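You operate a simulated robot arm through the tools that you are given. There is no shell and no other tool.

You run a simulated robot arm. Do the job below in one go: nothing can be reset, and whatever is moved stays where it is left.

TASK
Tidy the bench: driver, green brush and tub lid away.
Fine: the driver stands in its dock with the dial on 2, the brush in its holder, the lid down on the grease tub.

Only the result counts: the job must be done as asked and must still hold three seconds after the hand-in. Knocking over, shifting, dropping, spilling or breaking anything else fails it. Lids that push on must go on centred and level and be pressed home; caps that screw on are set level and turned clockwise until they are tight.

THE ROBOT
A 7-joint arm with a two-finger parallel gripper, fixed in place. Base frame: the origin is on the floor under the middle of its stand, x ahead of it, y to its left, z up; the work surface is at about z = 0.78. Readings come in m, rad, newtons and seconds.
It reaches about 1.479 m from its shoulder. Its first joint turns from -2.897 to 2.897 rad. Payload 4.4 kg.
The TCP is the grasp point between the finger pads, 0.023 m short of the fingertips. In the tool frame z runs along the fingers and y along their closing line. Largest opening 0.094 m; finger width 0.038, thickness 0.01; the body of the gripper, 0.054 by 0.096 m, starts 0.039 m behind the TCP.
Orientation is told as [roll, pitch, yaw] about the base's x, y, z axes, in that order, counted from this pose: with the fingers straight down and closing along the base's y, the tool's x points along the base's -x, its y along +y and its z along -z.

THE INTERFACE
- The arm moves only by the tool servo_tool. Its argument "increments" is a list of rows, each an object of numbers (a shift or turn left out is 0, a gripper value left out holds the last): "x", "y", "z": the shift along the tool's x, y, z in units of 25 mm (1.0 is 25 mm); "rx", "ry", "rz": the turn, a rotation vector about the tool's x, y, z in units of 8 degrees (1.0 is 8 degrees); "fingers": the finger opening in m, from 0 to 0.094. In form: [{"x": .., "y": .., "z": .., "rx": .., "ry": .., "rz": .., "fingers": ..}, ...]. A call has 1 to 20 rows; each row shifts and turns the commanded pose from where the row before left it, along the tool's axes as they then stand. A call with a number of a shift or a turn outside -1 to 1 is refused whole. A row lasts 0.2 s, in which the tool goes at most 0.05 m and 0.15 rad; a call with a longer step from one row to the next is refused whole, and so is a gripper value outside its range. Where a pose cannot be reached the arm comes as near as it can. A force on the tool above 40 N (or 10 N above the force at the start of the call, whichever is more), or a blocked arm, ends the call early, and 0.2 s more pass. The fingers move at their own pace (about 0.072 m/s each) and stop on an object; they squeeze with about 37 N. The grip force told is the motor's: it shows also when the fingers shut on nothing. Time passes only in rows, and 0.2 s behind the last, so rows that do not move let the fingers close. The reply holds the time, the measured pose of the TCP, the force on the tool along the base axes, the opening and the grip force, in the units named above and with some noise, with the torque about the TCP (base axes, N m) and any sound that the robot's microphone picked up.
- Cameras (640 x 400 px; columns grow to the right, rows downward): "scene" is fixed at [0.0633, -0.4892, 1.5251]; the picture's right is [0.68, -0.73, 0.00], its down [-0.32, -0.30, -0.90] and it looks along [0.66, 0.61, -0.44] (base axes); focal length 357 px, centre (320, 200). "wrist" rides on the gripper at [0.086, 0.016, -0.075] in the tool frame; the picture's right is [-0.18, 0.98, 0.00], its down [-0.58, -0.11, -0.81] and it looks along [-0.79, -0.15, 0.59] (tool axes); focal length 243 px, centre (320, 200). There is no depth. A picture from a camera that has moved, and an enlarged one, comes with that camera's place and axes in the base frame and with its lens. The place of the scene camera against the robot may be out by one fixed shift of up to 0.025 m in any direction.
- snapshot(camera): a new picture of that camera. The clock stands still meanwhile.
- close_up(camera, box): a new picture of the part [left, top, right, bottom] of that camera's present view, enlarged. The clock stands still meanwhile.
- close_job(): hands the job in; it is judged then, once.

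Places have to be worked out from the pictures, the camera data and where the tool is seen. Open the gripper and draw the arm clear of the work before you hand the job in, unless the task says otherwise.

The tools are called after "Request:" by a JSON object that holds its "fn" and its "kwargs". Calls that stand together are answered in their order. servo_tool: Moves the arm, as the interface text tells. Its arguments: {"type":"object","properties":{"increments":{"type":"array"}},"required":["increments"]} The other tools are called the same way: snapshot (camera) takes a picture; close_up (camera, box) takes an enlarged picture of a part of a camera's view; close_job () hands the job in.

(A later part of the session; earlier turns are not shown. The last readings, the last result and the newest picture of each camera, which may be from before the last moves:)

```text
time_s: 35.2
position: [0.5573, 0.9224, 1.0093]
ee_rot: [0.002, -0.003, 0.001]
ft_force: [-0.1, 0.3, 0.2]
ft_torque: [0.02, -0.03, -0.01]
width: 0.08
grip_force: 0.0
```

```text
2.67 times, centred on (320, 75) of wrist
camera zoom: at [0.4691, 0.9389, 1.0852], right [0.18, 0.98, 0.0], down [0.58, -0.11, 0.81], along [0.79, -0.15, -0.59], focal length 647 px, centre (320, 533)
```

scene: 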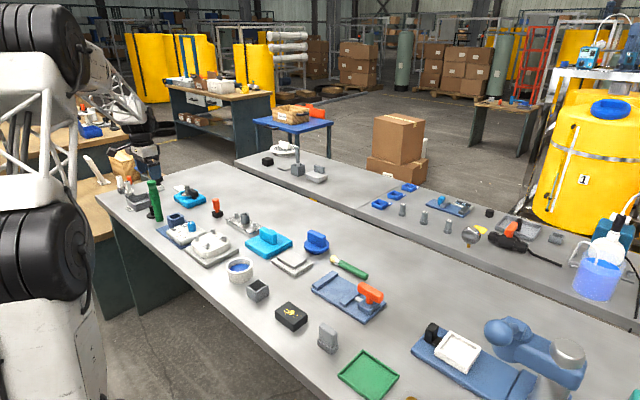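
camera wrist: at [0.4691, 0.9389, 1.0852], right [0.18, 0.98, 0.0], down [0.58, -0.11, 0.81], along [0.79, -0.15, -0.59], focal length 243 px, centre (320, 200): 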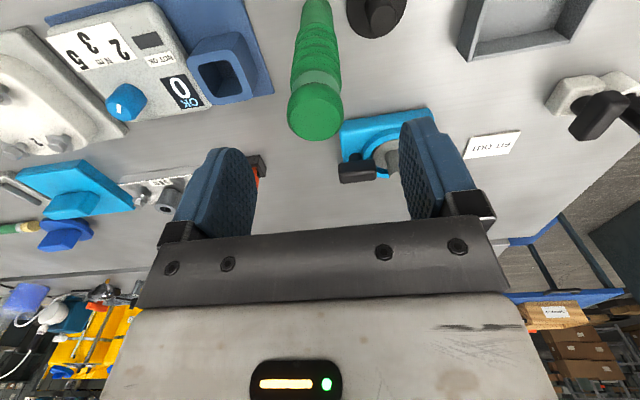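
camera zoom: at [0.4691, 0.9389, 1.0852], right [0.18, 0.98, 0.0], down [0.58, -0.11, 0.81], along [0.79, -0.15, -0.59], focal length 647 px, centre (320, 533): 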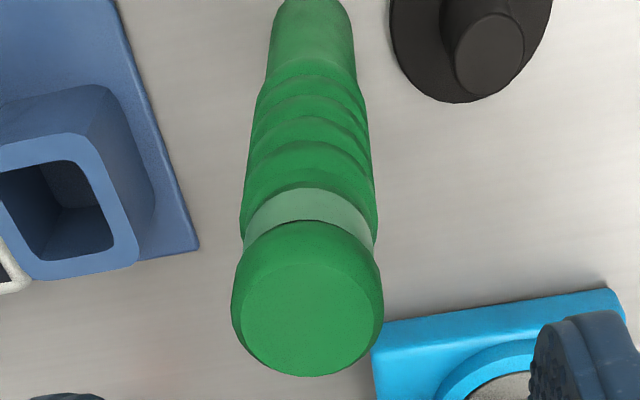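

The driver's top centre works out at about (0.5555, 0.920), so I shift 2 mm each way and descend around it.

Request:
{"fn": "servo_tool", "kwargs": {"increments": [{"x": 0.07, "y": -0.09}, {"z": 0.8}, {"z": 0.8}, {"z": 0.8}, {"z": 0.6}, {"z": 0.15}, {}]}}

Request:
{"fn": "snapshot", "kwargs": {"camera": "wrist"}}

```text
time_s: 36.8
position: [0.5566, 0.9197, 0.9325]
ee_rot: [0.0, -0.001, 0.001]
ft_force: [0.3, -0.8, 0.0]
ft_torque: [-0.03, 0.0, -0.01]
width: 0.0799
grip_force: 0.0
```

```text
taken
camera wrist: at [0.4676, 0.9356, 1.0066], right [0.18, 0.98, 0.0], down [0.58, -0.11, 0.81], along [0.79, -0.15, -0.59], focal length 243 px, centre (320, 200)
```

wrist: 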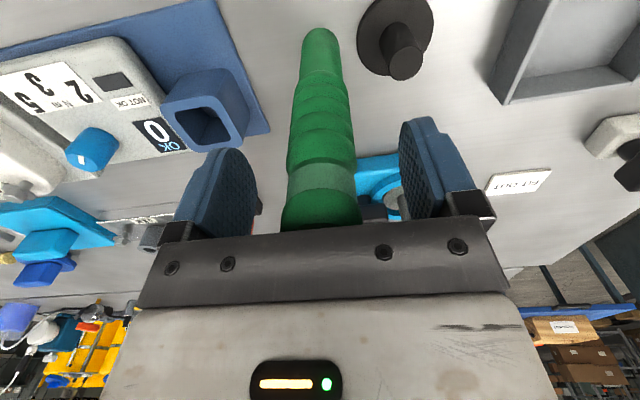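

The driver is centred between the fingers. I close on it.

Request:
{"fn": "servo_tool", "kwargs": {"increments": [{"fingers": 0.05}, {"fingers": 0.042}, {"fingers": 0.036}, {"fingers": 0.03}, {"fingers": 0.02}, {"fingers": 0.02}, {}]}}

Request:
{"fn": "snapshot", "kwargs": {"camera": "wrist"}}

```text
time_s: 38.4
position: [0.5573, 0.9194, 0.9316]
ee_rot: [0.003, -0.002, -0.001]
ft_force: [-0.4, -0.1, -0.1]
ft_torque: [0.02, -0.03, 0.04]
width: 0.0342
grip_force: 37.2
```

```text
taken
camera wrist: at [0.4676, 0.9357, 1.0067], right [0.18, 0.98, 0.0], down [0.58, -0.11, 0.81], along [0.79, -0.15, -0.59], focal length 243 px, centre (320, 200)
```

wrist: 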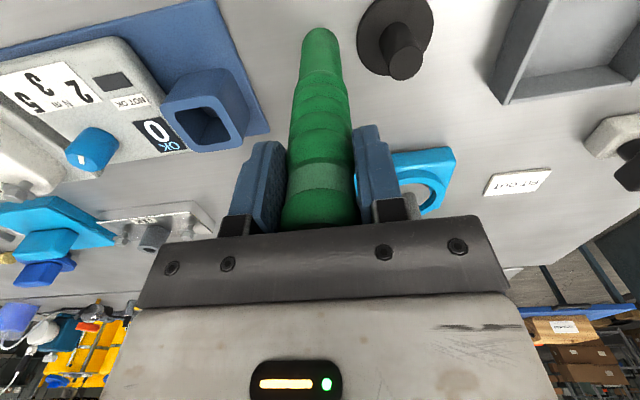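

Gripped at 34 mm width with no side load. I lift it about 90 mm.

Request:
{"fn": "servo_tool", "kwargs": {"increments": [{"z": -0.2}, {"z": -0.4}, {"z": -0.6}, {"z": -0.8}, {"z": -0.8}, {"z": -0.8}, {}]}}

Request:
{"fn": "snapshot", "kwargs": {"camera": "wrist"}}

Request:
{"fn": "close_up", "kwargs": {"camera": "scene", "box": [120, 130, 220, 240]}}

```text
time_s: 40.0
position: [0.5562, 0.9195, 1.0215]
ee_rot: [0.001, -0.002, -0.001]
ft_force: [0.3, 0.2, -3.7]
ft_torque: [0.01, -0.02, 0.02]
width: 0.0341
grip_force: 37.0
```

```text
taken
camera wrist: at [0.4675, 0.9356, 1.0968], right [0.18, 0.98, 0.0], down [0.58, -0.11, 0.81], along [0.79, -0.15, -0.59], focal length 243 px, centre (320, 200)
```

wrist: 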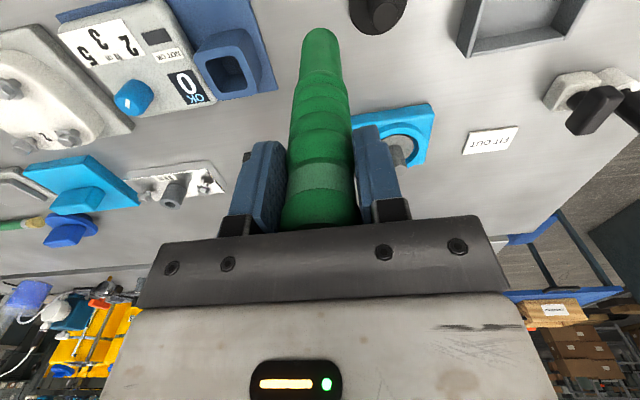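

```text
3.64 times, centred on (170, 185) of scene
camera zoom: at [0.0633, -0.4892, 1.5251], right [0.68, -0.73, 0.0], down [-0.32, -0.3, -0.9], along [0.66, 0.61, -0.44], focal length 1297 px, centre (866, 254)
```

zoom: 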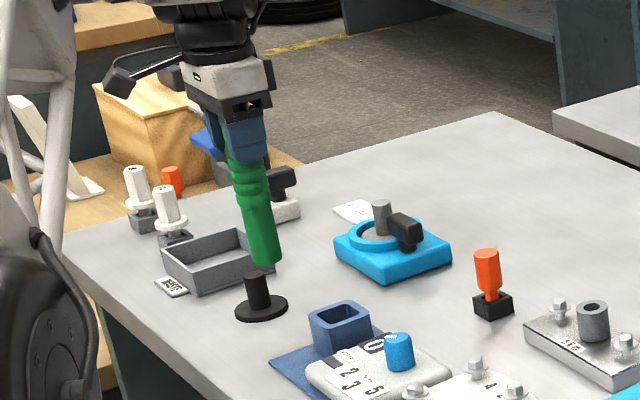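

Driver held straight, about 0.37 kg. I zoom to check how its lower end sits relative to the gripper before docking.

Request:
{"fn": "close_up", "kwargs": {"camera": "wrist", "box": [270, 10, 370, 80]}}

Request:
{"fn": "close_up", "kwargs": {"camera": "wrist", "box": [180, 10, 290, 110]}}

```text
5.71 times, centred on (320, 45) of wrist
camera zoom: at [0.4675, 0.9356, 1.0968], right [0.18, 0.98, 0.0], down [0.58, -0.11, 0.81], along [0.79, -0.15, -0.59], focal length 1386 px, centre (320, 1086)
```

zoom: 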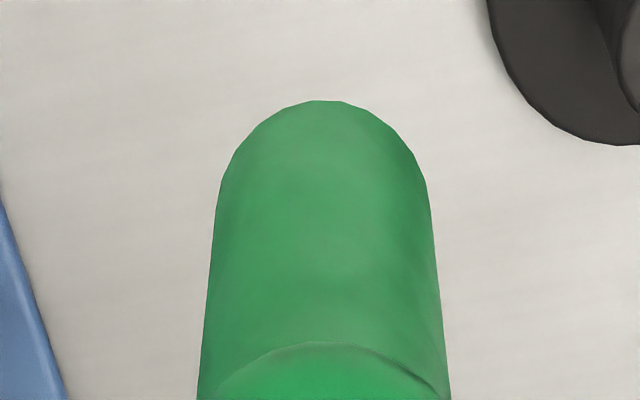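

```text
4.00 times, centred on (235, 60) of wrist
camera zoom: at [0.4675, 0.9356, 1.0968], right [0.18, 0.98, 0.0], down [0.58, -0.11, 0.81], along [0.79, -0.15, -0.59], focal length 970 px, centre (660, 760)
```

zoom: 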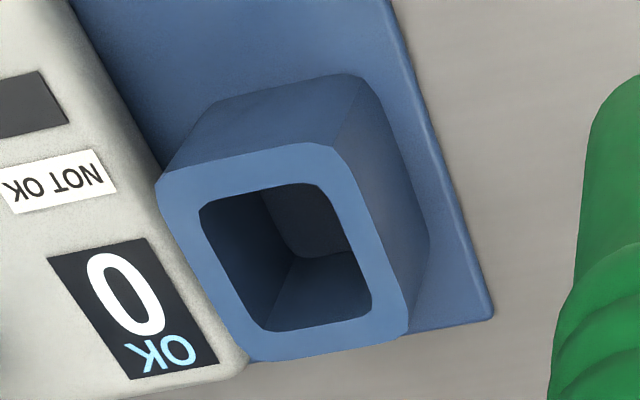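

The driver's axis runs through the TCP within about 1 mm, lower diameter 31 mm; the dock hole centre is about (0.579, 0.8115). I carry it over the dock.

Request:
{"fn": "servo_tool", "kwargs": {"increments": [{"x": -0.15, "y": -0.72}, {"x": -0.15, "y": -0.72}, {"x": -0.15, "y": -0.72}, {"x": -0.15, "y": -0.72}, {"x": -0.15, "y": -0.72}, {"x": -0.15, "y": -0.72}, {}]}}

Request:
{"fn": "snapshot", "kwargs": {"camera": "wrist"}}

Request:
{"fn": "close_up", "kwargs": {"camera": "scene", "box": [140, 150, 220, 240]}}

```text
time_s: 41.6
position: [0.5782, 0.8113, 1.0211]
ee_rot: [0.003, -0.002, 0.0]
ft_force: [0.3, -0.1, -3.5]
ft_torque: [0.0, 0.02, 0.01]
width: 0.0344
grip_force: 36.7
```

```text
taken
camera wrist: at [0.491, 0.8274, 1.0964], right [0.18, 0.98, 0.0], down [0.58, -0.11, 0.81], along [0.79, -0.15, -0.59], focal length 243 px, centre (320, 200)
```

wrist: 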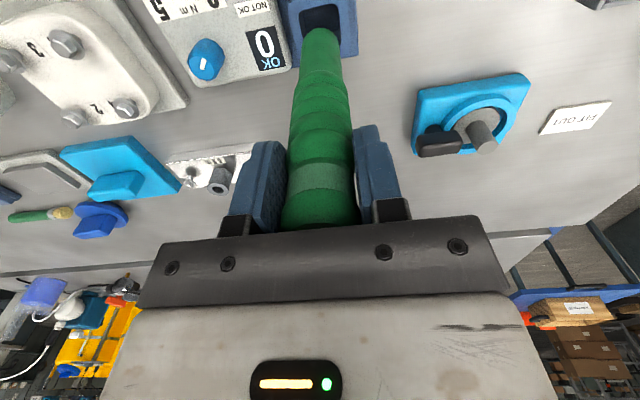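

```text
4.44 times, centred on (180, 195) of scene
camera zoom: at [0.0633, -0.4892, 1.5251], right [0.68, -0.73, 0.0], down [-0.32, -0.3, -0.9], along [0.66, 0.61, -0.44], focal length 1586 px, centre (942, 222)
```

zoom: 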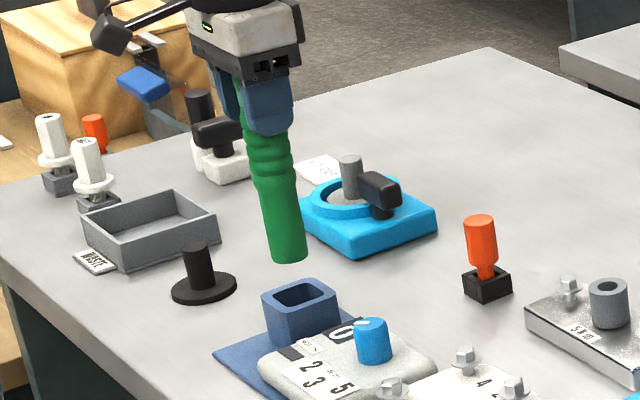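

Directly above as expected. I lower until the tip is just above the mouth (bottom ≈ 0.838) and check again.

Request:
{"fn": "servo_tool", "kwargs": {"increments": [{"z": 0.5}, {"z": 0.5}, {"z": 0.3}, {}]}}

Request:
{"fn": "close_up", "kwargs": {"camera": "wrist", "box": [240, 0, 400, 100]}}

Request:
{"fn": "close_up", "kwargs": {"camera": "scene", "box": [150, 180, 220, 240]}}

```text
time_s: 42.6
position: [0.5775, 0.8121, 0.9888]
ee_rot: [0.001, -0.002, -0.001]
ft_force: [0.5, 0.2, -4.0]
ft_torque: [0.0, 0.0, 0.0]
width: 0.0344
grip_force: 37.0
```

```text
4.00 times, centred on (320, 50) of wrist
camera zoom: at [0.4899, 0.8278, 1.064], right [0.18, 0.98, 0.0], down [0.58, -0.11, 0.81], along [0.79, -0.15, -0.59], focal length 970 px, centre (320, 800)
```

zoom: 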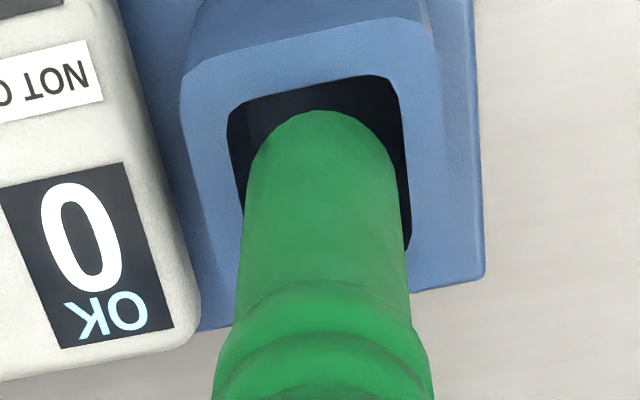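

```text
6.67 times, centred on (185, 210) of scene
camera zoom: at [0.0633, -0.4892, 1.5251], right [0.68, -0.73, 0.0], down [-0.32, -0.3, -0.9], along [0.66, 0.61, -0.44], focal length 2378 px, centre (1220, 133)
```

zoom: 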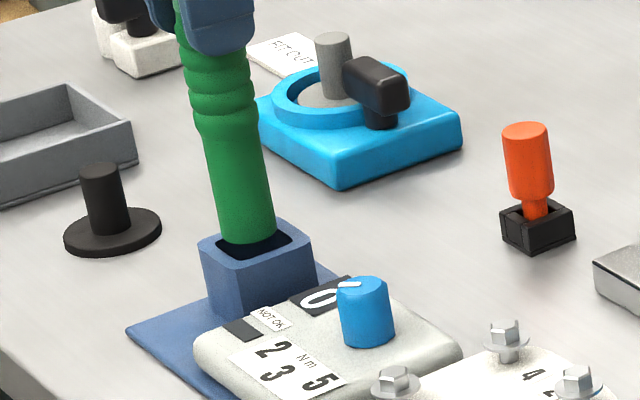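

The tip is inside the outline of the mouth with margin all round (about 1.5 mm biased to +x). I shift 1 mm back and lower gently.

Request:
{"fn": "servo_tool", "kwargs": {"increments": [{"x": 0.04}, {"z": 0.3}, {"z": 0.3}, {"z": 0.3}, {"z": 0.3}, {}]}}

```text
time_s: 44.0
position: [0.5792, 0.8127, 0.9588]
ee_rot: [0.002, -0.001, 0.0]
ft_force: [0.3, -0.2, -4.3]
ft_torque: [-0.01, 0.02, -0.03]
width: 0.0344
grip_force: 36.6
```

It went in cleanly with no side force. I keep lowering in small steps until it touches the floor of the dock.

Request:
{"fn": "servo_tool", "kwargs": {"increments": [{"z": 0.2}, {"z": 0.2}, {"z": 0.15}, {"z": 0.1}, {}]}}

```text
time_s: 45.2
position: [0.5786, 0.8112, 0.9424]
ee_rot: [0.001, -0.001, -0.001]
ft_force: [0.6, -0.1, -4.1]
ft_torque: [0.02, 0.03, 0.02]
width: 0.0344
grip_force: 36.7
```

Request:
{"fn": "servo_tool", "kwargs": {"increments": [{"z": 0.08}, {"z": 0.08}, {}]}}

```text
time_s: 46.0
position: [0.5777, 0.8109, 0.9397]
ee_rot: [0.002, -0.002, 0.0]
ft_force: [0.4, 0.1, -4.3]
ft_torque: [0.01, -0.07, -0.01]
width: 0.0341
grip_force: 36.2
```

Still no contact; I continue in 1.5–2 mm steps.

Request:
{"fn": "servo_tool", "kwargs": {"increments": [{"z": 0.06}, {"z": 0.06}, {}]}}

Request:
{"fn": "servo_tool", "kwargs": {"increments": [{"z": 0.05}, {"z": 0.05}, {}]}}

```text
time_s: 46.8
position: [0.5771, 0.8129, 0.9362]
ee_rot: [0.004, -0.003, -0.002]
ft_force: [-2.7, -0.9, 19.8]
ft_torque: [-0.46, 0.35, 0.03]
width: 0.0346
grip_force: 37.0
```

```text
time_s: 47.4
position: [0.5786, 0.8122, 0.9372]
ee_rot: [0.005, -0.003, 0.001]
ft_force: [-4.6, -4.8, 7.7]
ft_torque: [-0.41, 0.54, 0.03]
width: 0.0347
grip_force: 37.1
stopped in row 2: the force on the tool passed its limit at 43 N (the readings are from after the stop); the commanded pose is now the measured one
```

Contact with the dock floor at TCP z ≈ 0.937 (bottom ≈ 0.786). I relieve slightly and open.

Request:
{"fn": "servo_tool", "kwargs": {"increments": [{"z": -0.03}, {"fingers": 0.04}, {"fingers": 0.05}, {"fingers": 0.06}, {"fingers": 0.075}, {"fingers": 0.085}, {}]}}

Request:
{"fn": "snapshot", "kwargs": {"camera": "wrist"}}

Request:
{"fn": "close_up", "kwargs": {"camera": "scene", "box": [140, 150, 220, 240]}}

```text
time_s: 49.0
position: [0.5782, 0.8121, 0.9381]
ee_rot: [0.003, -0.003, 0.0]
ft_force: [0.0, -0.6, 0.1]
ft_torque: [-0.01, 0.0, -0.04]
width: 0.085
grip_force: 0.0
```

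```text
taken
camera wrist: at [0.4892, 0.8282, 1.0128], right [0.18, 0.98, 0.01], down [0.58, -0.11, 0.81], along [0.79, -0.15, -0.59], focal length 243 px, centre (320, 200)
```

wrist: 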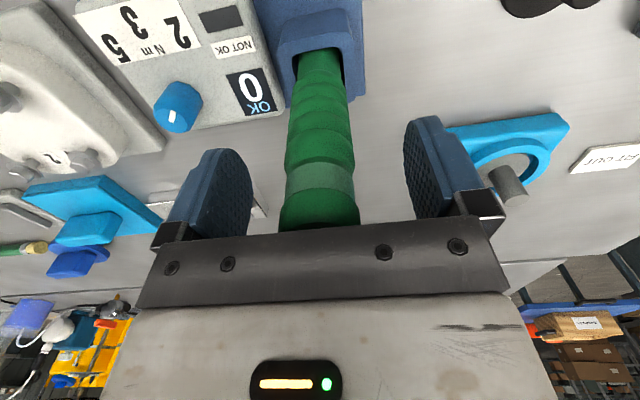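

```text
4.44 times, centred on (180, 195) of scene
camera zoom: at [0.0633, -0.4892, 1.5251], right [0.68, -0.73, 0.0], down [-0.32, -0.3, -0.9], along [0.66, 0.61, -0.44], focal length 1586 px, centre (942, 222)
```

zoom: 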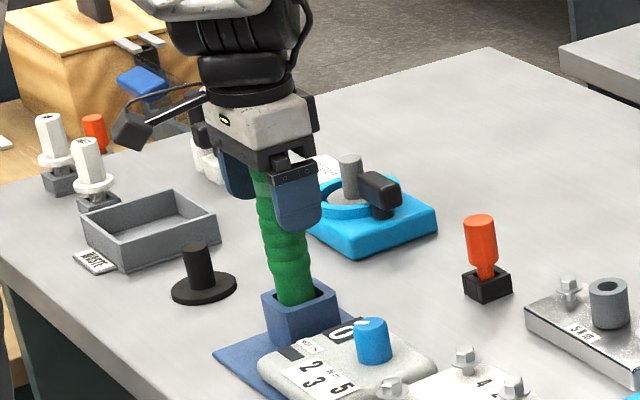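

The driver stands in the dock. I rise clear and head toward the lid and brush area at about (0.88, 0.29).

Request:
{"fn": "servo_tool", "kwargs": {"increments": [{"z": -0.5}, {"z": -1}, {"z": -1}, {"z": -1}, {"z": -1}, {"x": -0.45, "y": -1}, {"x": -0.45, "y": -1}, {"x": -0.45, "y": -1}, {"x": -0.45, "y": -1}, {"x": -0.45, "y": -1}, {"x": -0.45, "y": -1}, {"x": -0.45, "y": -1}, {"x": -0.45, "y": -1}, {"x": -0.45, "y": -1}, {"x": -0.45, "y": -1}, {"x": -0.45, "y": -1}, {"x": -0.45, "y": -1}, {"x": -0.45, "y": -1}, {"x": -0.45, "y": -1}, {"x": -0.45, "y": -1}]}}

Request:
{"fn": "servo_tool", "kwargs": {"increments": [{"x": -0.4, "y": -1}, {"x": -0.4, "y": -1}, {"x": -0.4, "y": -1}, {"x": -0.4, "y": -1}, {"x": -0.4, "y": -1}, {}]}}

Request:
{"fn": "snapshot", "kwargs": {"camera": "wrist"}}

Request:
{"fn": "close_up", "kwargs": {"camera": "scene", "box": [140, 150, 220, 240]}}

```text
time_s: 53.2
position: [0.7459, 0.4362, 1.0484]
ee_rot: [0.005, -0.004, 0.001]
ft_force: [0.7, 0.0, -0.6]
ft_torque: [0.0, 0.06, 0.01]
width: 0.0853
grip_force: 0.1
```

```text
time_s: 54.6
position: [0.7971, 0.3108, 1.0489]
ee_rot: [0.008, -0.003, 0.0]
ft_force: [0.6, -0.6, -0.6]
ft_torque: [0.04, 0.0, 0.02]
width: 0.0848
grip_force: 0.0
```

```text
taken
camera wrist: at [0.7077, 0.327, 1.1241], right [0.18, 0.98, 0.01], down [0.58, -0.11, 0.81], along [0.79, -0.15, -0.59], focal length 243 px, centre (320, 200)
```

wrist: 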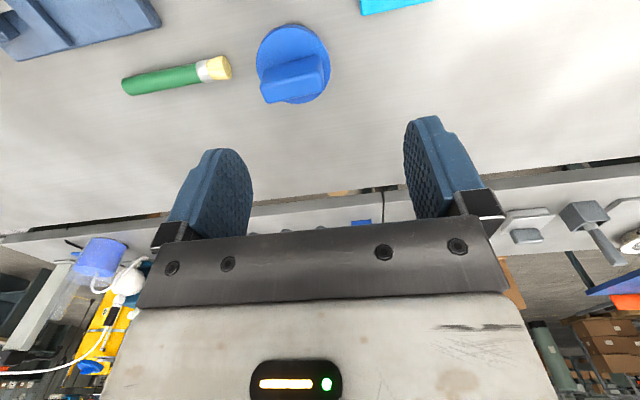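

```text
4.44 times, centred on (180, 195) of scene
camera zoom: at [0.0633, -0.4892, 1.5251], right [0.68, -0.73, 0.0], down [-0.32, -0.3, -0.9], along [0.66, 0.61, -0.44], focal length 1586 px, centre (942, 222)
```

zoom: 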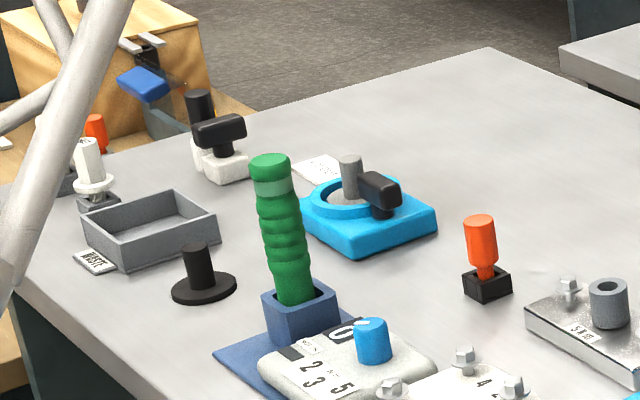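

The driver stands in the dock. Now I look closely at the lid and the brush.

Request:
{"fn": "close_up", "kwargs": {"camera": "wrist", "box": [230, 10, 360, 115]}}

Request:
{"fn": "close_up", "kwargs": {"camera": "wrist", "box": [110, 30, 250, 115]}}

```text
3.81 times, centred on (295, 62) of wrist
camera zoom: at [0.7077, 0.327, 1.1241], right [0.18, 0.98, 0.01], down [0.58, -0.11, 0.81], along [0.79, -0.15, -0.59], focal length 924 px, centre (415, 724)
```

zoom: 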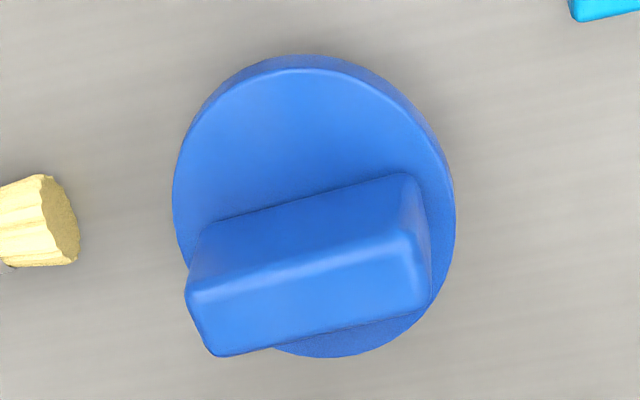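

```text
4.57 times, centred on (180, 72) of wrist
camera zoom: at [0.7077, 0.327, 1.1241], right [0.18, 0.98, 0.01], down [0.58, -0.11, 0.81], along [0.79, -0.15, -0.59], focal length 1109 px, centre (960, 783)
```

zoom: 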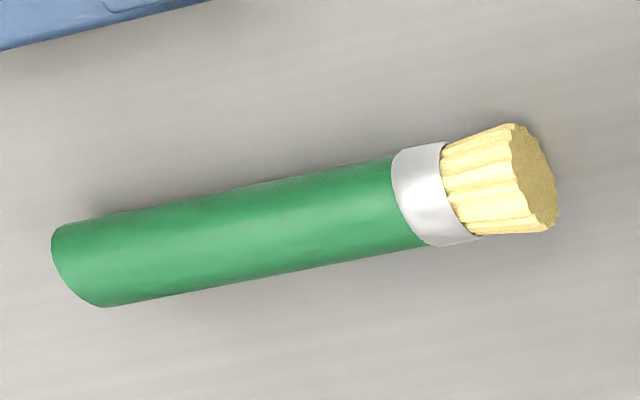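

The lid (flange ≈ 95 mm, bar handle along y) is near (0.85, 0.27); the brush lies beside it. Before picking, I go back over the tub and the cup to measure them well.

Request:
{"fn": "servo_tool", "kwargs": {"increments": [{"x": 1, "rx": 0.057, "ry": 0.02}, {"x": 1}, {"x": 1}, {"x": 1}, {"x": 1}, {"x": 1}, {"x": 1}, {"x": 1}, {"x": 1}, {"x": 1}, {"x": 1}, {"x": 0.9, "y": -0.4}, {}]}}

Request:
{"fn": "snapshot", "kwargs": {"camera": "wrist"}}

```text
time_s: 57.4
position: [0.4972, 0.3019, 1.0488]
ee_rot: [-0.003, 0.001, 0.001]
ft_force: [0.3, -0.1, -0.3]
ft_torque: [0.0, -0.02, 0.01]
width: 0.0848
grip_force: 0.2
```

```text
taken
camera wrist: at [0.4086, 0.3181, 1.1239], right [0.18, 0.98, 0.0], down [0.58, -0.11, 0.81], along [0.79, -0.15, -0.59], focal length 243 px, centre (320, 200)
```

wrist: 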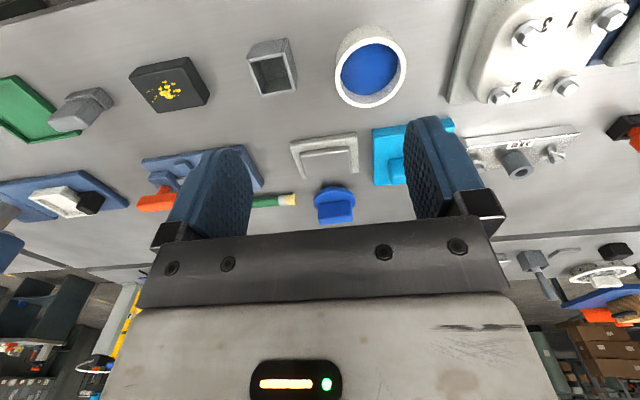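

Request:
{"fn": "close_up", "kwargs": {"camera": "wrist", "box": [310, 10, 430, 120]}}

Request:
{"fn": "close_up", "kwargs": {"camera": "wrist", "box": [220, 20, 330, 110]}}

Request:
{"fn": "close_up", "kwargs": {"camera": "wrist", "box": [30, 40, 240, 150]}}

```text
3.64 times, centred on (370, 65) of wrist
camera zoom: at [0.4086, 0.3181, 1.1239], right [0.18, 0.98, 0.0], down [0.58, -0.11, 0.81], along [0.79, -0.15, -0.59], focal length 882 px, centre (138, 691)
```

zoom: 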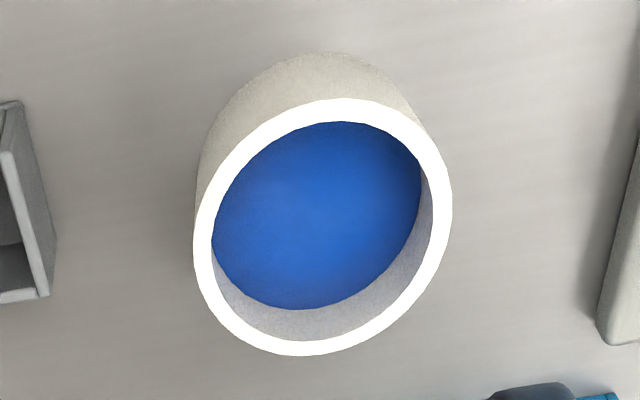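

```text
4.44 times, centred on (275, 65) of wrist
camera zoom: at [0.4086, 0.3181, 1.1239], right [0.18, 0.98, 0.0], down [0.58, -0.11, 0.81], along [0.79, -0.15, -0.59], focal length 1078 px, centre (520, 800)
```

zoom: 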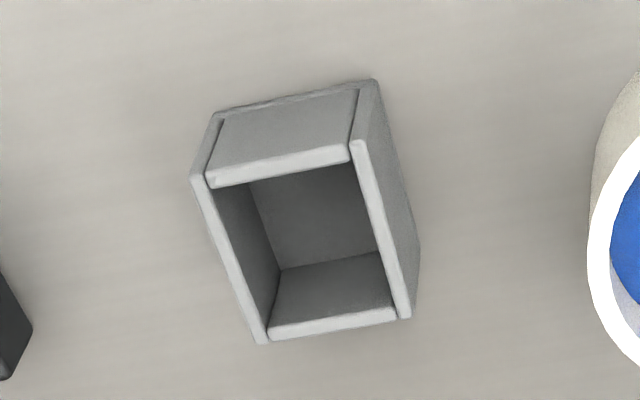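

```text
3.05 times, centred on (135, 95) of wrist
camera zoom: at [0.4086, 0.3181, 1.1239], right [0.18, 0.98, 0.0], down [0.58, -0.11, 0.81], along [0.79, -0.15, -0.59], focal length 739 px, centre (884, 520)
```

zoom: 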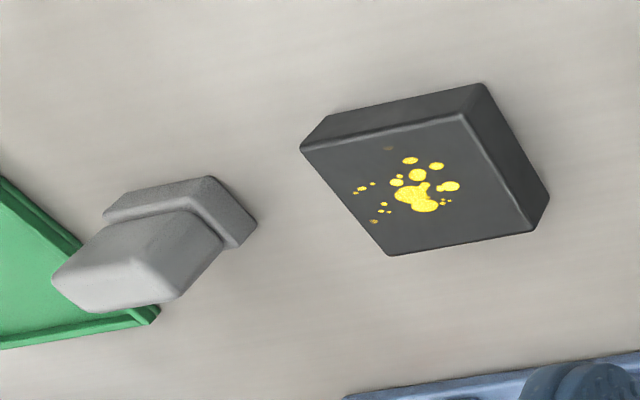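

Tub rim centre comes out at about (0.570, 0.351), rim z ≈ 0.822, outer ⌀ 87 mm, inner ⌀ 74 mm; the grey cup is at about (0.547, 0.231), inside ≈ 38 mm square. The lid's handle bar runs along y, so I turn the tool to yaw −90° and go over the lid at (0.856, 0.267).

Request:
{"fn": "servo_tool", "kwargs": {"increments": [{"rz": 1}, {"rz": 1}, {"rz": 1}, {"rz": 1}, {"rz": 1}, {"rz": 1}, {"rz": 1}, {"rz": 1}, {"rz": 1}, {"rz": 1}, {"rz": 1}, {"rz": 0.25}, {}]}}

Request:
{"fn": "servo_tool", "kwargs": {"increments": [{"y": 0.957, "x": -0.09}, {"y": 0.957, "x": -0.09}, {"y": 0.957, "x": -0.09}, {"y": 0.957, "x": -0.09}, {"y": 0.957, "x": -0.09}, {"y": 0.957, "x": -0.09}, {"y": 0.957, "x": -0.09}, {"y": 0.957, "x": -0.09}, {"y": 0.957, "x": -0.09}, {"y": 0.957, "x": -0.09}, {"y": 0.957, "x": -0.09}, {"y": 0.957, "x": -0.09}, {"y": 0.957, "x": -0.09}, {"y": 0.957, "x": -0.09}, {"y": 0.957, "x": -0.09}, {}]}}

Request:
{"fn": "snapshot", "kwargs": {"camera": "wrist"}}

```text
time_s: 60.2
position: [0.4977, 0.3026, 1.048]
ee_rot: [0.001, -0.002, -1.57]
ft_force: [-0.8, 1.0, -0.2]
ft_torque: [-0.01, 0.03, -0.04]
width: 0.0848
grip_force: 0.0
```

```text
time_s: 63.6
position: [0.856, 0.2674, 1.0493]
ee_rot: [0.0, -0.003, -1.569]
ft_force: [-0.8, -0.4, 0.1]
ft_torque: [0.02, 0.0, -0.04]
width: 0.0852
grip_force: 0.1
```

```text
taken
camera wrist: at [0.8715, 0.3547, 1.1247], right [0.98, -0.18, 0.0], down [-0.11, -0.58, 0.81], along [-0.15, -0.79, -0.59], focal length 243 px, centre (320, 200)
```

wrist: 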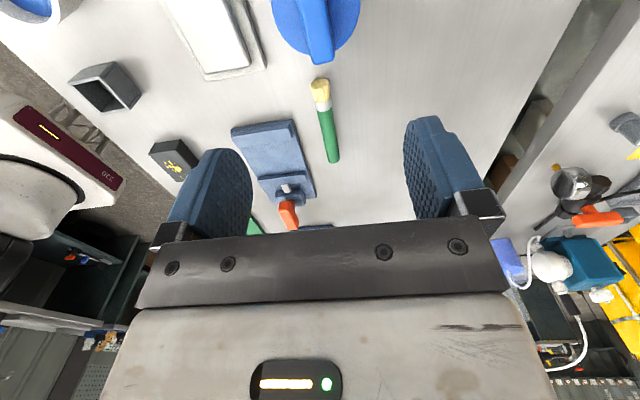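

Request:
{"fn": "close_up", "kwargs": {"camera": "wrist", "box": [250, 0, 380, 80]}}

Request:
{"fn": "close_up", "kwargs": {"camera": "wrist", "box": [270, 60, 370, 180]}}

```text
4.92 times, centred on (315, 40) of wrist
camera zoom: at [0.8715, 0.3547, 1.1247], right [0.98, -0.18, 0.0], down [-0.11, -0.58, 0.81], along [-0.15, -0.79, -0.59], focal length 1194 px, centre (345, 988)
```

zoom: 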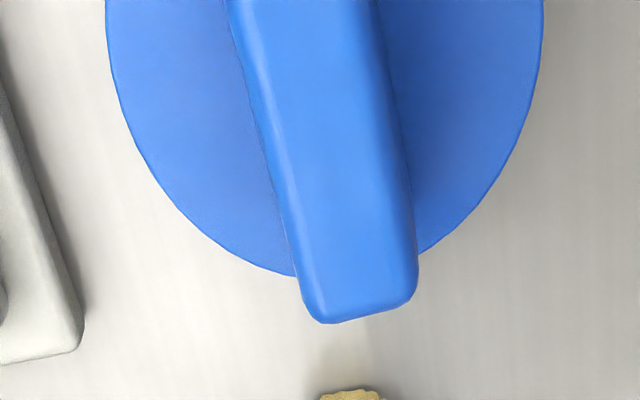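

```text
3.33 times, centred on (320, 120) of wrist
camera zoom: at [0.8715, 0.3547, 1.1247], right [0.98, -0.18, 0.0], down [-0.11, -0.58, 0.81], along [-0.15, -0.79, -0.59], focal length 809 px, centre (320, 467)
```

zoom: 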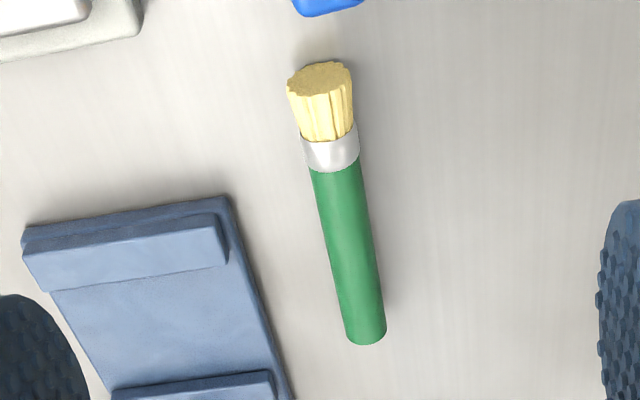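

The lid is right at the top of the view as predicted. I descend to about z = 0.93 and check alignment with the handle.

Request:
{"fn": "servo_tool", "kwargs": {"increments": [{"z": 1}, {"z": 1}, {"z": 1}, {"z": 1}, {"z": 0.6}, {}]}}

Request:
{"fn": "snapshot", "kwargs": {"camera": "wrist"}}

Request:
{"fn": "close_up", "kwargs": {"camera": "wrist", "box": [220, 10, 420, 135]}}

```text
time_s: 65.0
position: [0.8563, 0.2687, 0.9338]
ee_rot: [0.001, -0.003, -1.571]
ft_force: [0.1, 0.2, -0.1]
ft_torque: [-0.01, 0.01, 0.0]
width: 0.085
grip_force: 0.1
```

```text
taken
camera wrist: at [0.871, 0.3551, 1.0088], right [0.98, -0.18, 0.0], down [-0.11, -0.58, 0.81], along [-0.15, -0.79, -0.59], focal length 243 px, centre (320, 200)
```

wrist: 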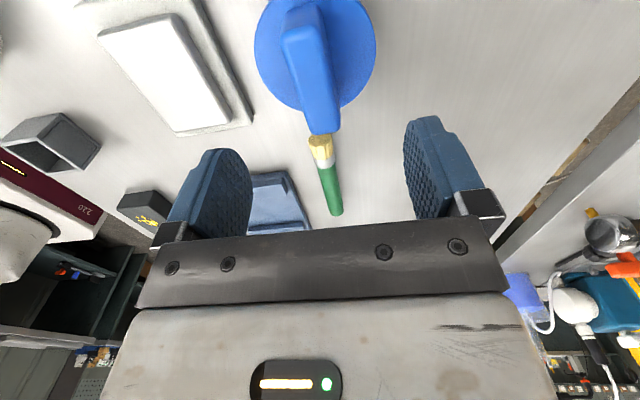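

```text
3.20 times, centred on (320, 72) of wrist
camera zoom: at [0.871, 0.3551, 1.0088], right [0.98, -0.18, 0.0], down [-0.11, -0.58, 0.81], along [-0.15, -0.79, -0.59], focal length 776 px, centre (320, 608)
```

zoom: 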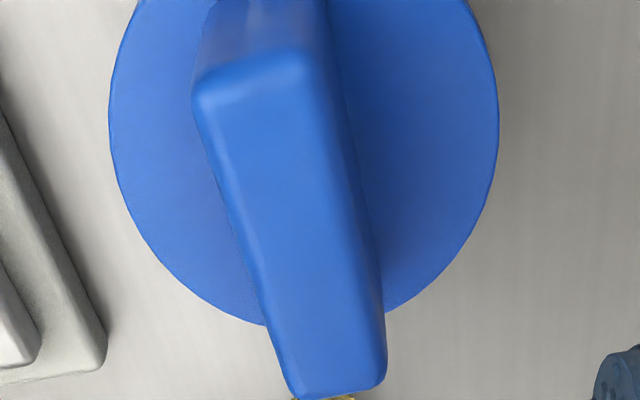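

Handle-top centre works out at (0.850, 0.264, z ≈ 0.84), flange top ≈ 0.80, bar turned about 3° from y. I correct position and yaw, set the fingers to 0.055 and descend to just above the flange.

Request:
{"fn": "servo_tool", "kwargs": {"increments": [{"y": -0.24, "x": -0.16, "fingers": 0.055}, {"rz": -0.4}, {"z": 0.8}, {"z": 0.9}, {"z": 0.9}, {"z": 0.8}, {"z": 0.4}, {}]}}

Request:
{"fn": "snapshot", "kwargs": {"camera": "wrist"}}

```text
time_s: 66.8
position: [0.8502, 0.2656, 0.8392]
ee_rot: [0.001, -0.005, -1.514]
ft_force: [0.3, -0.7, 0.1]
ft_torque: [0.01, 0.03, -0.03]
width: 0.0551
grip_force: 0.0
```

```text
taken
camera wrist: at [0.86, 0.3529, 0.9137], right [0.99, -0.13, 0.0], down [-0.08, -0.58, 0.81], along [-0.1, -0.8, -0.59], focal length 243 px, centre (320, 200)
```

wrist: 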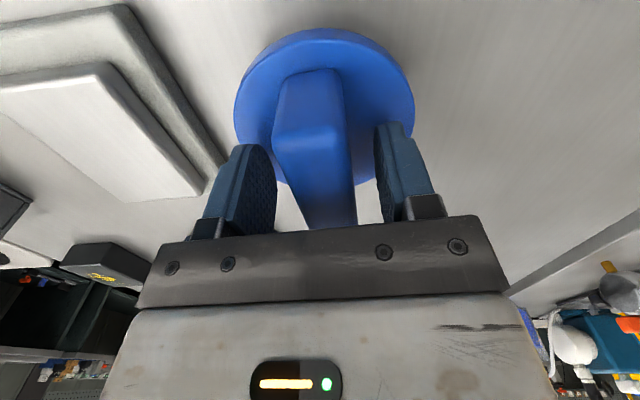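

The handle lies between the fingers; I zoom to check the centring along the bar.

Request:
{"fn": "close_up", "kwargs": {"camera": "wrist", "box": [220, 20, 430, 240]}}

Request:
{"fn": "close_up", "kwargs": {"camera": "scene", "box": [270, 200, 370, 270]}}

```text
1.82 times, centred on (325, 130) of wrist
camera zoom: at [0.86, 0.3529, 0.9137], right [0.99, -0.13, 0.0], down [-0.08, -0.58, 0.81], along [-0.1, -0.8, -0.59], focal length 441 px, centre (311, 327)
```

zoom: 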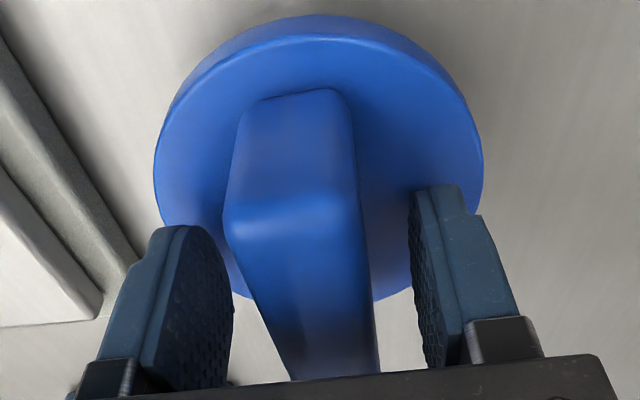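

```text
5.71 times, centred on (320, 235) of scene
camera zoom: at [0.0633, -0.4892, 1.5251], right [0.68, -0.73, 0.0], down [-0.32, -0.3, -0.9], along [0.66, 0.61, -0.44], focal length 2038 px, centre (320, 0)
```

zoom: 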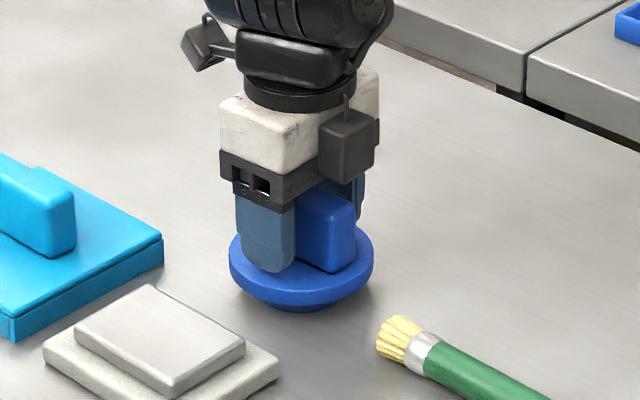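

The grip is about 2 mm off along the bar; I shift that, lower 9 mm more and close on the handle.

Request:
{"fn": "servo_tool", "kwargs": {"increments": [{"x": -0.09}, {"z": 0.2}, {"z": 0.2}, {"fingers": 0.035}, {"fingers": 0.025}, {"fingers": 0.015}, {"fingers": 0.015}, {}]}}

```text
time_s: 68.0
position: [0.8536, 0.2633, 0.8337]
ee_rot: [0.009, -0.002, -1.515]
ft_force: [0.9, -0.8, 3.3]
ft_torque: [0.0, 0.03, -0.04]
width: 0.026
grip_force: 12.1
stopped in row 6: the force on the tool passed its limit at 42 N (the readings are from after the stop); the commanded pose is now the measured one
```

A force spike hit as the fingers met the bar (probably off-centre in x). I look before going on.

Request:
{"fn": "snapshot", "kwargs": {"camera": "wrist"}}

Request:
{"fn": "close_up", "kwargs": {"camera": "scene", "box": [270, 200, 370, 270]}}

```text
taken
camera wrist: at [0.8624, 0.35, 0.9082], right [0.99, -0.13, 0.01], down [-0.08, -0.59, 0.81], along [-0.1, -0.8, -0.59], focal length 243 px, centre (320, 200)
```

wrist: 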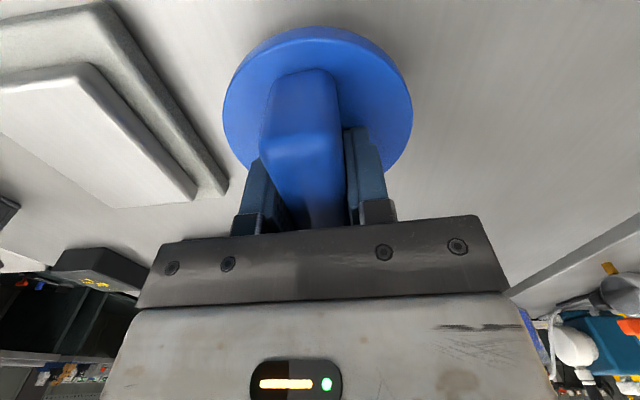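

```text
5.71 times, centred on (320, 235) of scene
camera zoom: at [0.0633, -0.4892, 1.5251], right [0.68, -0.73, 0.0], down [-0.32, -0.3, -0.9], along [0.66, 0.61, -0.44], focal length 2038 px, centre (320, 0)
```

zoom: 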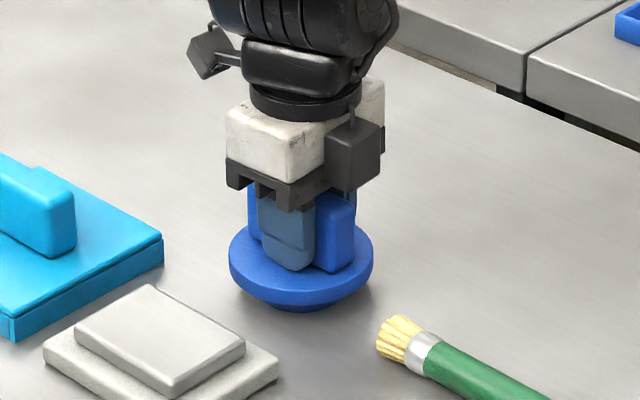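

The lid did not move; the tool was just pushed about 3 mm in +x to centre on the bar. I continue closing from here.

Request:
{"fn": "servo_tool", "kwargs": {"increments": [{"fingers": 0.02}, {"fingers": 0.015}, {}]}}

```text
time_s: 68.8
position: [0.8545, 0.2629, 0.8323]
ee_rot: [0.007, -0.001, -1.515]
ft_force: [4.5, -2.3, 10.0]
ft_torque: [-0.02, 0.11, 0.01]
width: 0.0258
grip_force: 36.9
```

Gripped at 25.8 mm; fingertips are resting on the flange (top ≈ 0.808). I zoom to measure exactly how the lid sits relative to the gripper.

Request:
{"fn": "close_up", "kwargs": {"camera": "wrist", "box": [210, 15, 430, 185]}}

```text
2.35 times, centred on (320, 100) of wrist
camera zoom: at [0.8623, 0.35, 0.9082], right [0.99, -0.13, 0.01], down [-0.08, -0.59, 0.81], along [-0.1, -0.8, -0.59], focal length 571 px, centre (320, 435)
```

zoom: 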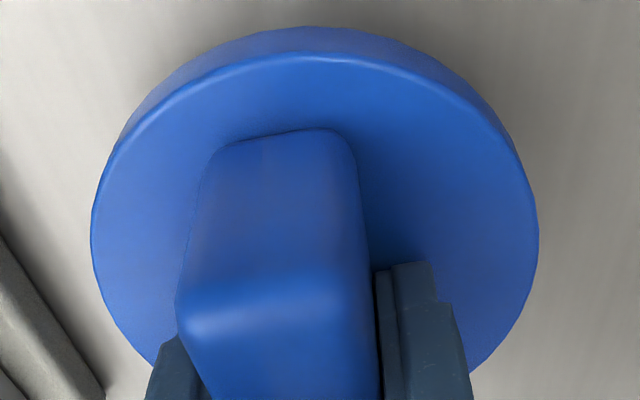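

Lid centre sits at tool x +4 mm, y −0.6 mm from the TCP. I lift it straight up 120 mm.

Request:
{"fn": "servo_tool", "kwargs": {"increments": [{"z": -0.1}, {"z": -0.3}, {"z": -0.6}, {"z": -0.8}, {"z": -1}, {"z": -1}, {"z": -1}, {}]}}

Request:
{"fn": "close_up", "kwargs": {"camera": "wrist", "box": [210, 15, 430, 185]}}

Request:
{"fn": "close_up", "kwargs": {"camera": "scene", "box": [270, 160, 390, 270]}}

```text
time_s: 70.6
position: [0.8514, 0.2633, 0.952]
ee_rot: [0.005, -0.002, -1.516]
ft_force: [0.3, 0.0, -1.1]
ft_torque: [-0.03, -0.01, 0.02]
width: 0.0252
grip_force: 37.2
```

```text
2.35 times, centred on (320, 100) of wrist
camera zoom: at [0.8614, 0.3504, 1.028], right [0.99, -0.13, 0.01], down [-0.08, -0.59, 0.81], along [-0.1, -0.8, -0.59], focal length 571 px, centre (320, 435)
```

zoom: 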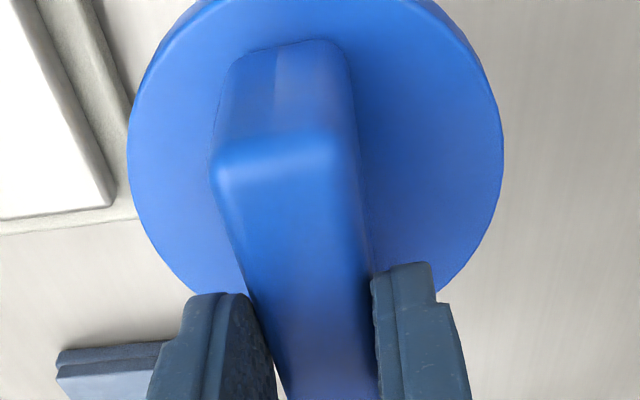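

```text
3.64 times, centred on (330, 215) of scene
camera zoom: at [0.0633, -0.4892, 1.5251], right [0.68, -0.73, 0.0], down [-0.32, -0.3, -0.9], along [0.66, 0.61, -0.44], focal length 1297 px, centre (284, 146)
```

zoom: 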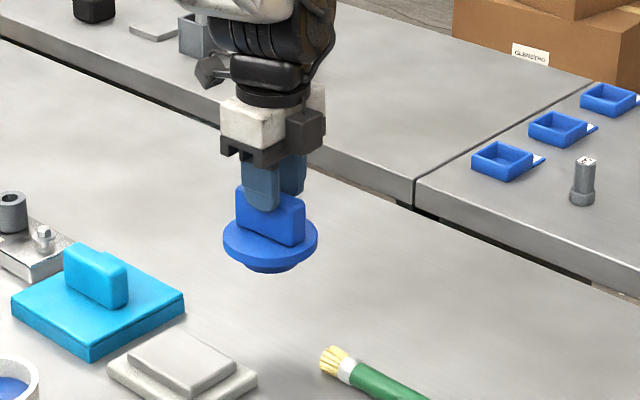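

The lid slid down in the grip somewhat during the lift (flange now lower relative to the fingertips). I check whether it's stable and level.

Request:
{"fn": "servo_tool", "kwargs": {"increments": [{}, {}, {}]}}

Request:
{"fn": "snapshot", "kwargs": {"camera": "wrist"}}

Request:
{"fn": "close_up", "kwargs": {"camera": "scene", "box": [310, 180, 370, 240]}}

```text
time_s: 71.4
position: [0.8511, 0.2617, 0.9546]
ee_rot: [0.005, -0.001, -1.516]
ft_force: [0.6, 0.7, -0.6]
ft_torque: [0.03, -0.02, 0.02]
width: 0.0253
grip_force: 37.0
```

```text
taken
camera wrist: at [0.8614, 0.3504, 1.0278], right [0.99, -0.13, 0.01], down [-0.08, -0.59, 0.81], along [-0.1, -0.8, -0.59], focal length 243 px, centre (320, 200)
```

wrist: 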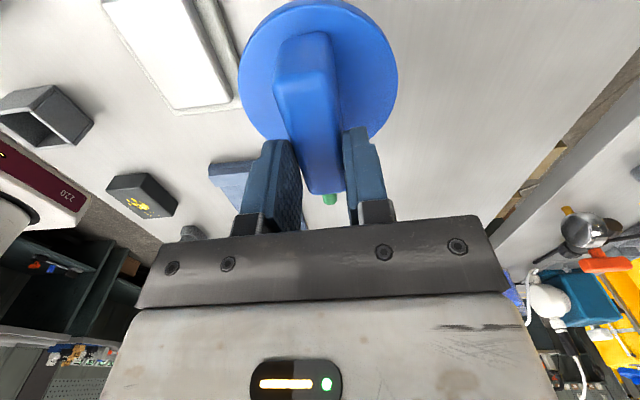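

```text
6.67 times, centred on (340, 210) of scene
camera zoom: at [0.0633, -0.4892, 1.5251], right [0.68, -0.73, 0.0], down [-0.32, -0.3, -0.9], along [0.66, 0.61, -0.44], focal length 2378 px, centre (187, 133)
```

zoom: 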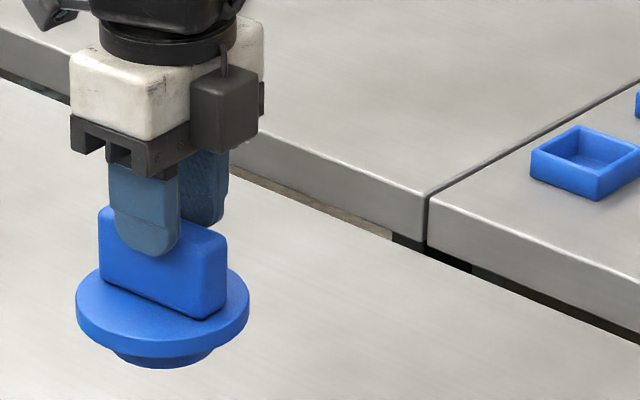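

It's stable. I zoom in to measure the lid's tilt and position relative to the gripper.

Request:
{"fn": "close_up", "kwargs": {"camera": "wrist", "box": [220, 0, 420, 125]}}

Request:
{"fn": "close_up", "kwargs": {"camera": "wrist", "box": [220, 100, 420, 225]}}

```text
3.20 times, centred on (320, 62) of wrist
camera zoom: at [0.8614, 0.3504, 1.0278], right [0.99, -0.13, 0.01], down [-0.08, -0.59, 0.81], along [-0.1, -0.8, -0.59], focal length 776 px, centre (320, 640)
```

zoom: 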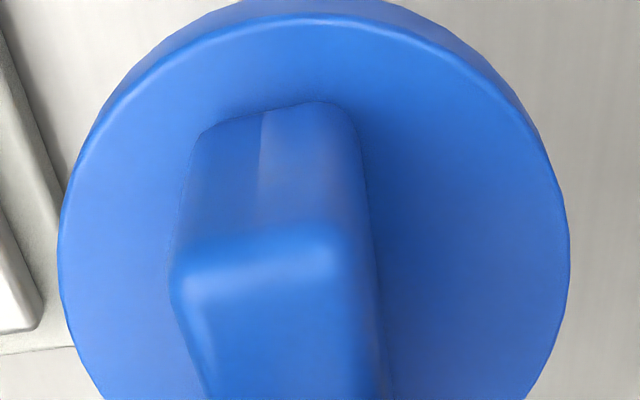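

```text
3.20 times, centred on (320, 162) of wrist
camera zoom: at [0.8614, 0.3504, 1.0278], right [0.99, -0.13, 0.01], down [-0.08, -0.59, 0.81], along [-0.1, -0.8, -0.59], focal length 776 px, centre (320, 320)
```

zoom: 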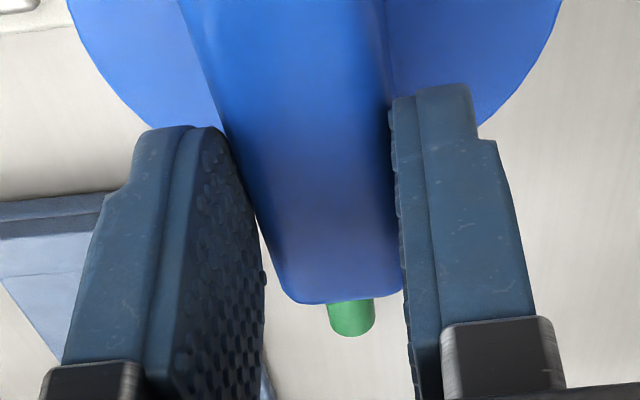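

I need to see better how much of the handle is really in the fingers.

Request:
{"fn": "close_up", "kwargs": {"camera": "scene", "box": [318, 195, 358, 240]}}

```text
8.89 times, centred on (338, 218) of scene
camera zoom: at [0.0633, -0.4892, 1.5251], right [0.68, -0.73, 0.0], down [-0.32, -0.3, -0.9], along [0.66, 0.61, -0.44], focal length 3171 px, centre (160, 44)
```

zoom: 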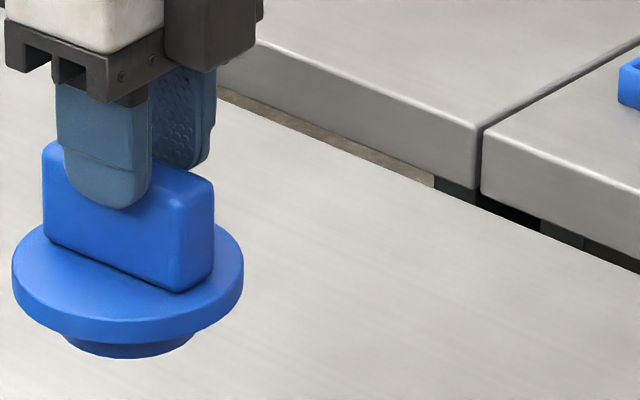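

Only the top 5–9 mm of the handle is held, which is too little. I set the lid back down on the same spot and regrip lower: first lower 72 mm, then in small steps to contact.

Request:
{"fn": "servo_tool", "kwargs": {"increments": [{"z": 0.3}, {"z": 0.5}, {"z": 0.6}, {"z": 0.6}, {"z": 0.5}, {"z": 0.3}, {"z": 0.1}, {}]}}

Request:
{"fn": "close_up", "kwargs": {"camera": "scene", "box": [290, 205, 350, 260]}}

Request:
{"fn": "snapshot", "kwargs": {"camera": "wrist"}}

```text
time_s: 73.2
position: [0.8535, 0.2633, 0.881]
ee_rot: [0.005, -0.002, -1.514]
ft_force: [-0.7, 0.2, -1.1]
ft_torque: [-0.02, 0.02, -0.02]
width: 0.0254
grip_force: 36.9
```

```text
7.27 times, centred on (320, 232) of scene
camera zoom: at [0.0633, -0.4892, 1.5251], right [0.68, -0.73, 0.0], down [-0.32, -0.3, -0.9], along [0.66, 0.61, -0.44], focal length 2594 px, centre (320, -36)
```

zoom: 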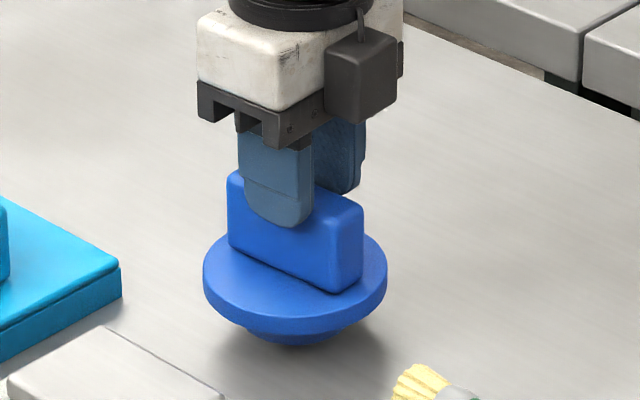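

```text
taken
camera wrist: at [0.8618, 0.3501, 0.9549], right [0.99, -0.13, 0.01], down [-0.08, -0.59, 0.81], along [-0.1, -0.8, -0.59], focal length 243 px, centre (320, 200)
```

wrist: 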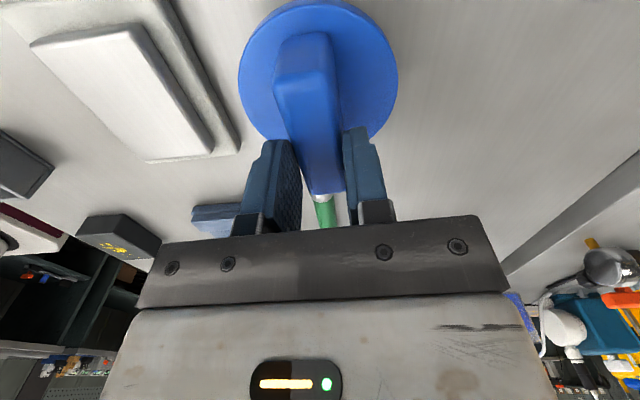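

Nearly down. I lower in 2 mm steps until the bench takes it.

Request:
{"fn": "servo_tool", "kwargs": {"increments": [{"z": 0.1}, {"z": 0.1}, {"z": 0.08}, {}]}}

Request:
{"fn": "servo_tool", "kwargs": {"increments": [{"z": 0.06}, {"z": 0.06}, {}]}}

```text
time_s: 74.2
position: [0.8528, 0.2628, 0.8737]
ee_rot: [0.004, -0.002, -1.514]
ft_force: [-0.5, 0.2, -1.0]
ft_torque: [-0.02, 0.02, 0.0]
width: 0.0251
grip_force: 37.5
```

```text
time_s: 75.0
position: [0.8517, 0.2631, 0.8698]
ee_rot: [0.006, -0.001, -1.515]
ft_force: [-0.4, 0.1, -1.1]
ft_torque: [-0.01, 0.0, 0.01]
width: 0.0249
grip_force: 36.9
```

Request:
{"fn": "servo_tool", "kwargs": {"increments": [{"z": 0.06}, {"z": 0.06}, {}]}}

Request:
{"fn": "servo_tool", "kwargs": {"increments": [{"z": 0.06}, {"z": 0.06}, {}]}}

Request:
{"fn": "close_up", "kwargs": {"camera": "scene", "box": [290, 205, 350, 260]}}

```text
time_s: 75.8
position: [0.8531, 0.2622, 0.8679]
ee_rot: [0.008, -0.002, -1.515]
ft_force: [-4.3, -3.0, 31.0]
ft_torque: [-0.04, 0.13, 0.03]
width: 0.0253
grip_force: 36.6
```

```text
time_s: 76.6
position: [0.8534, 0.2623, 0.865]
ee_rot: [0.007, -0.002, -1.517]
ft_force: [6.8, 4.1, 29.8]
ft_torque: [0.03, -0.12, 0.02]
width: 0.0254
grip_force: 37.3
```

```text
7.27 times, centred on (320, 232) of scene
camera zoom: at [0.0633, -0.4892, 1.5251], right [0.68, -0.73, 0.0], down [-0.32, -0.3, -0.9], along [0.66, 0.61, -0.44], focal length 2594 px, centre (320, -36)
```

zoom: 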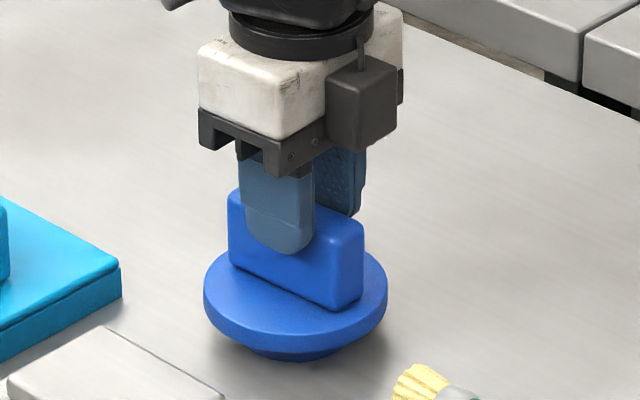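

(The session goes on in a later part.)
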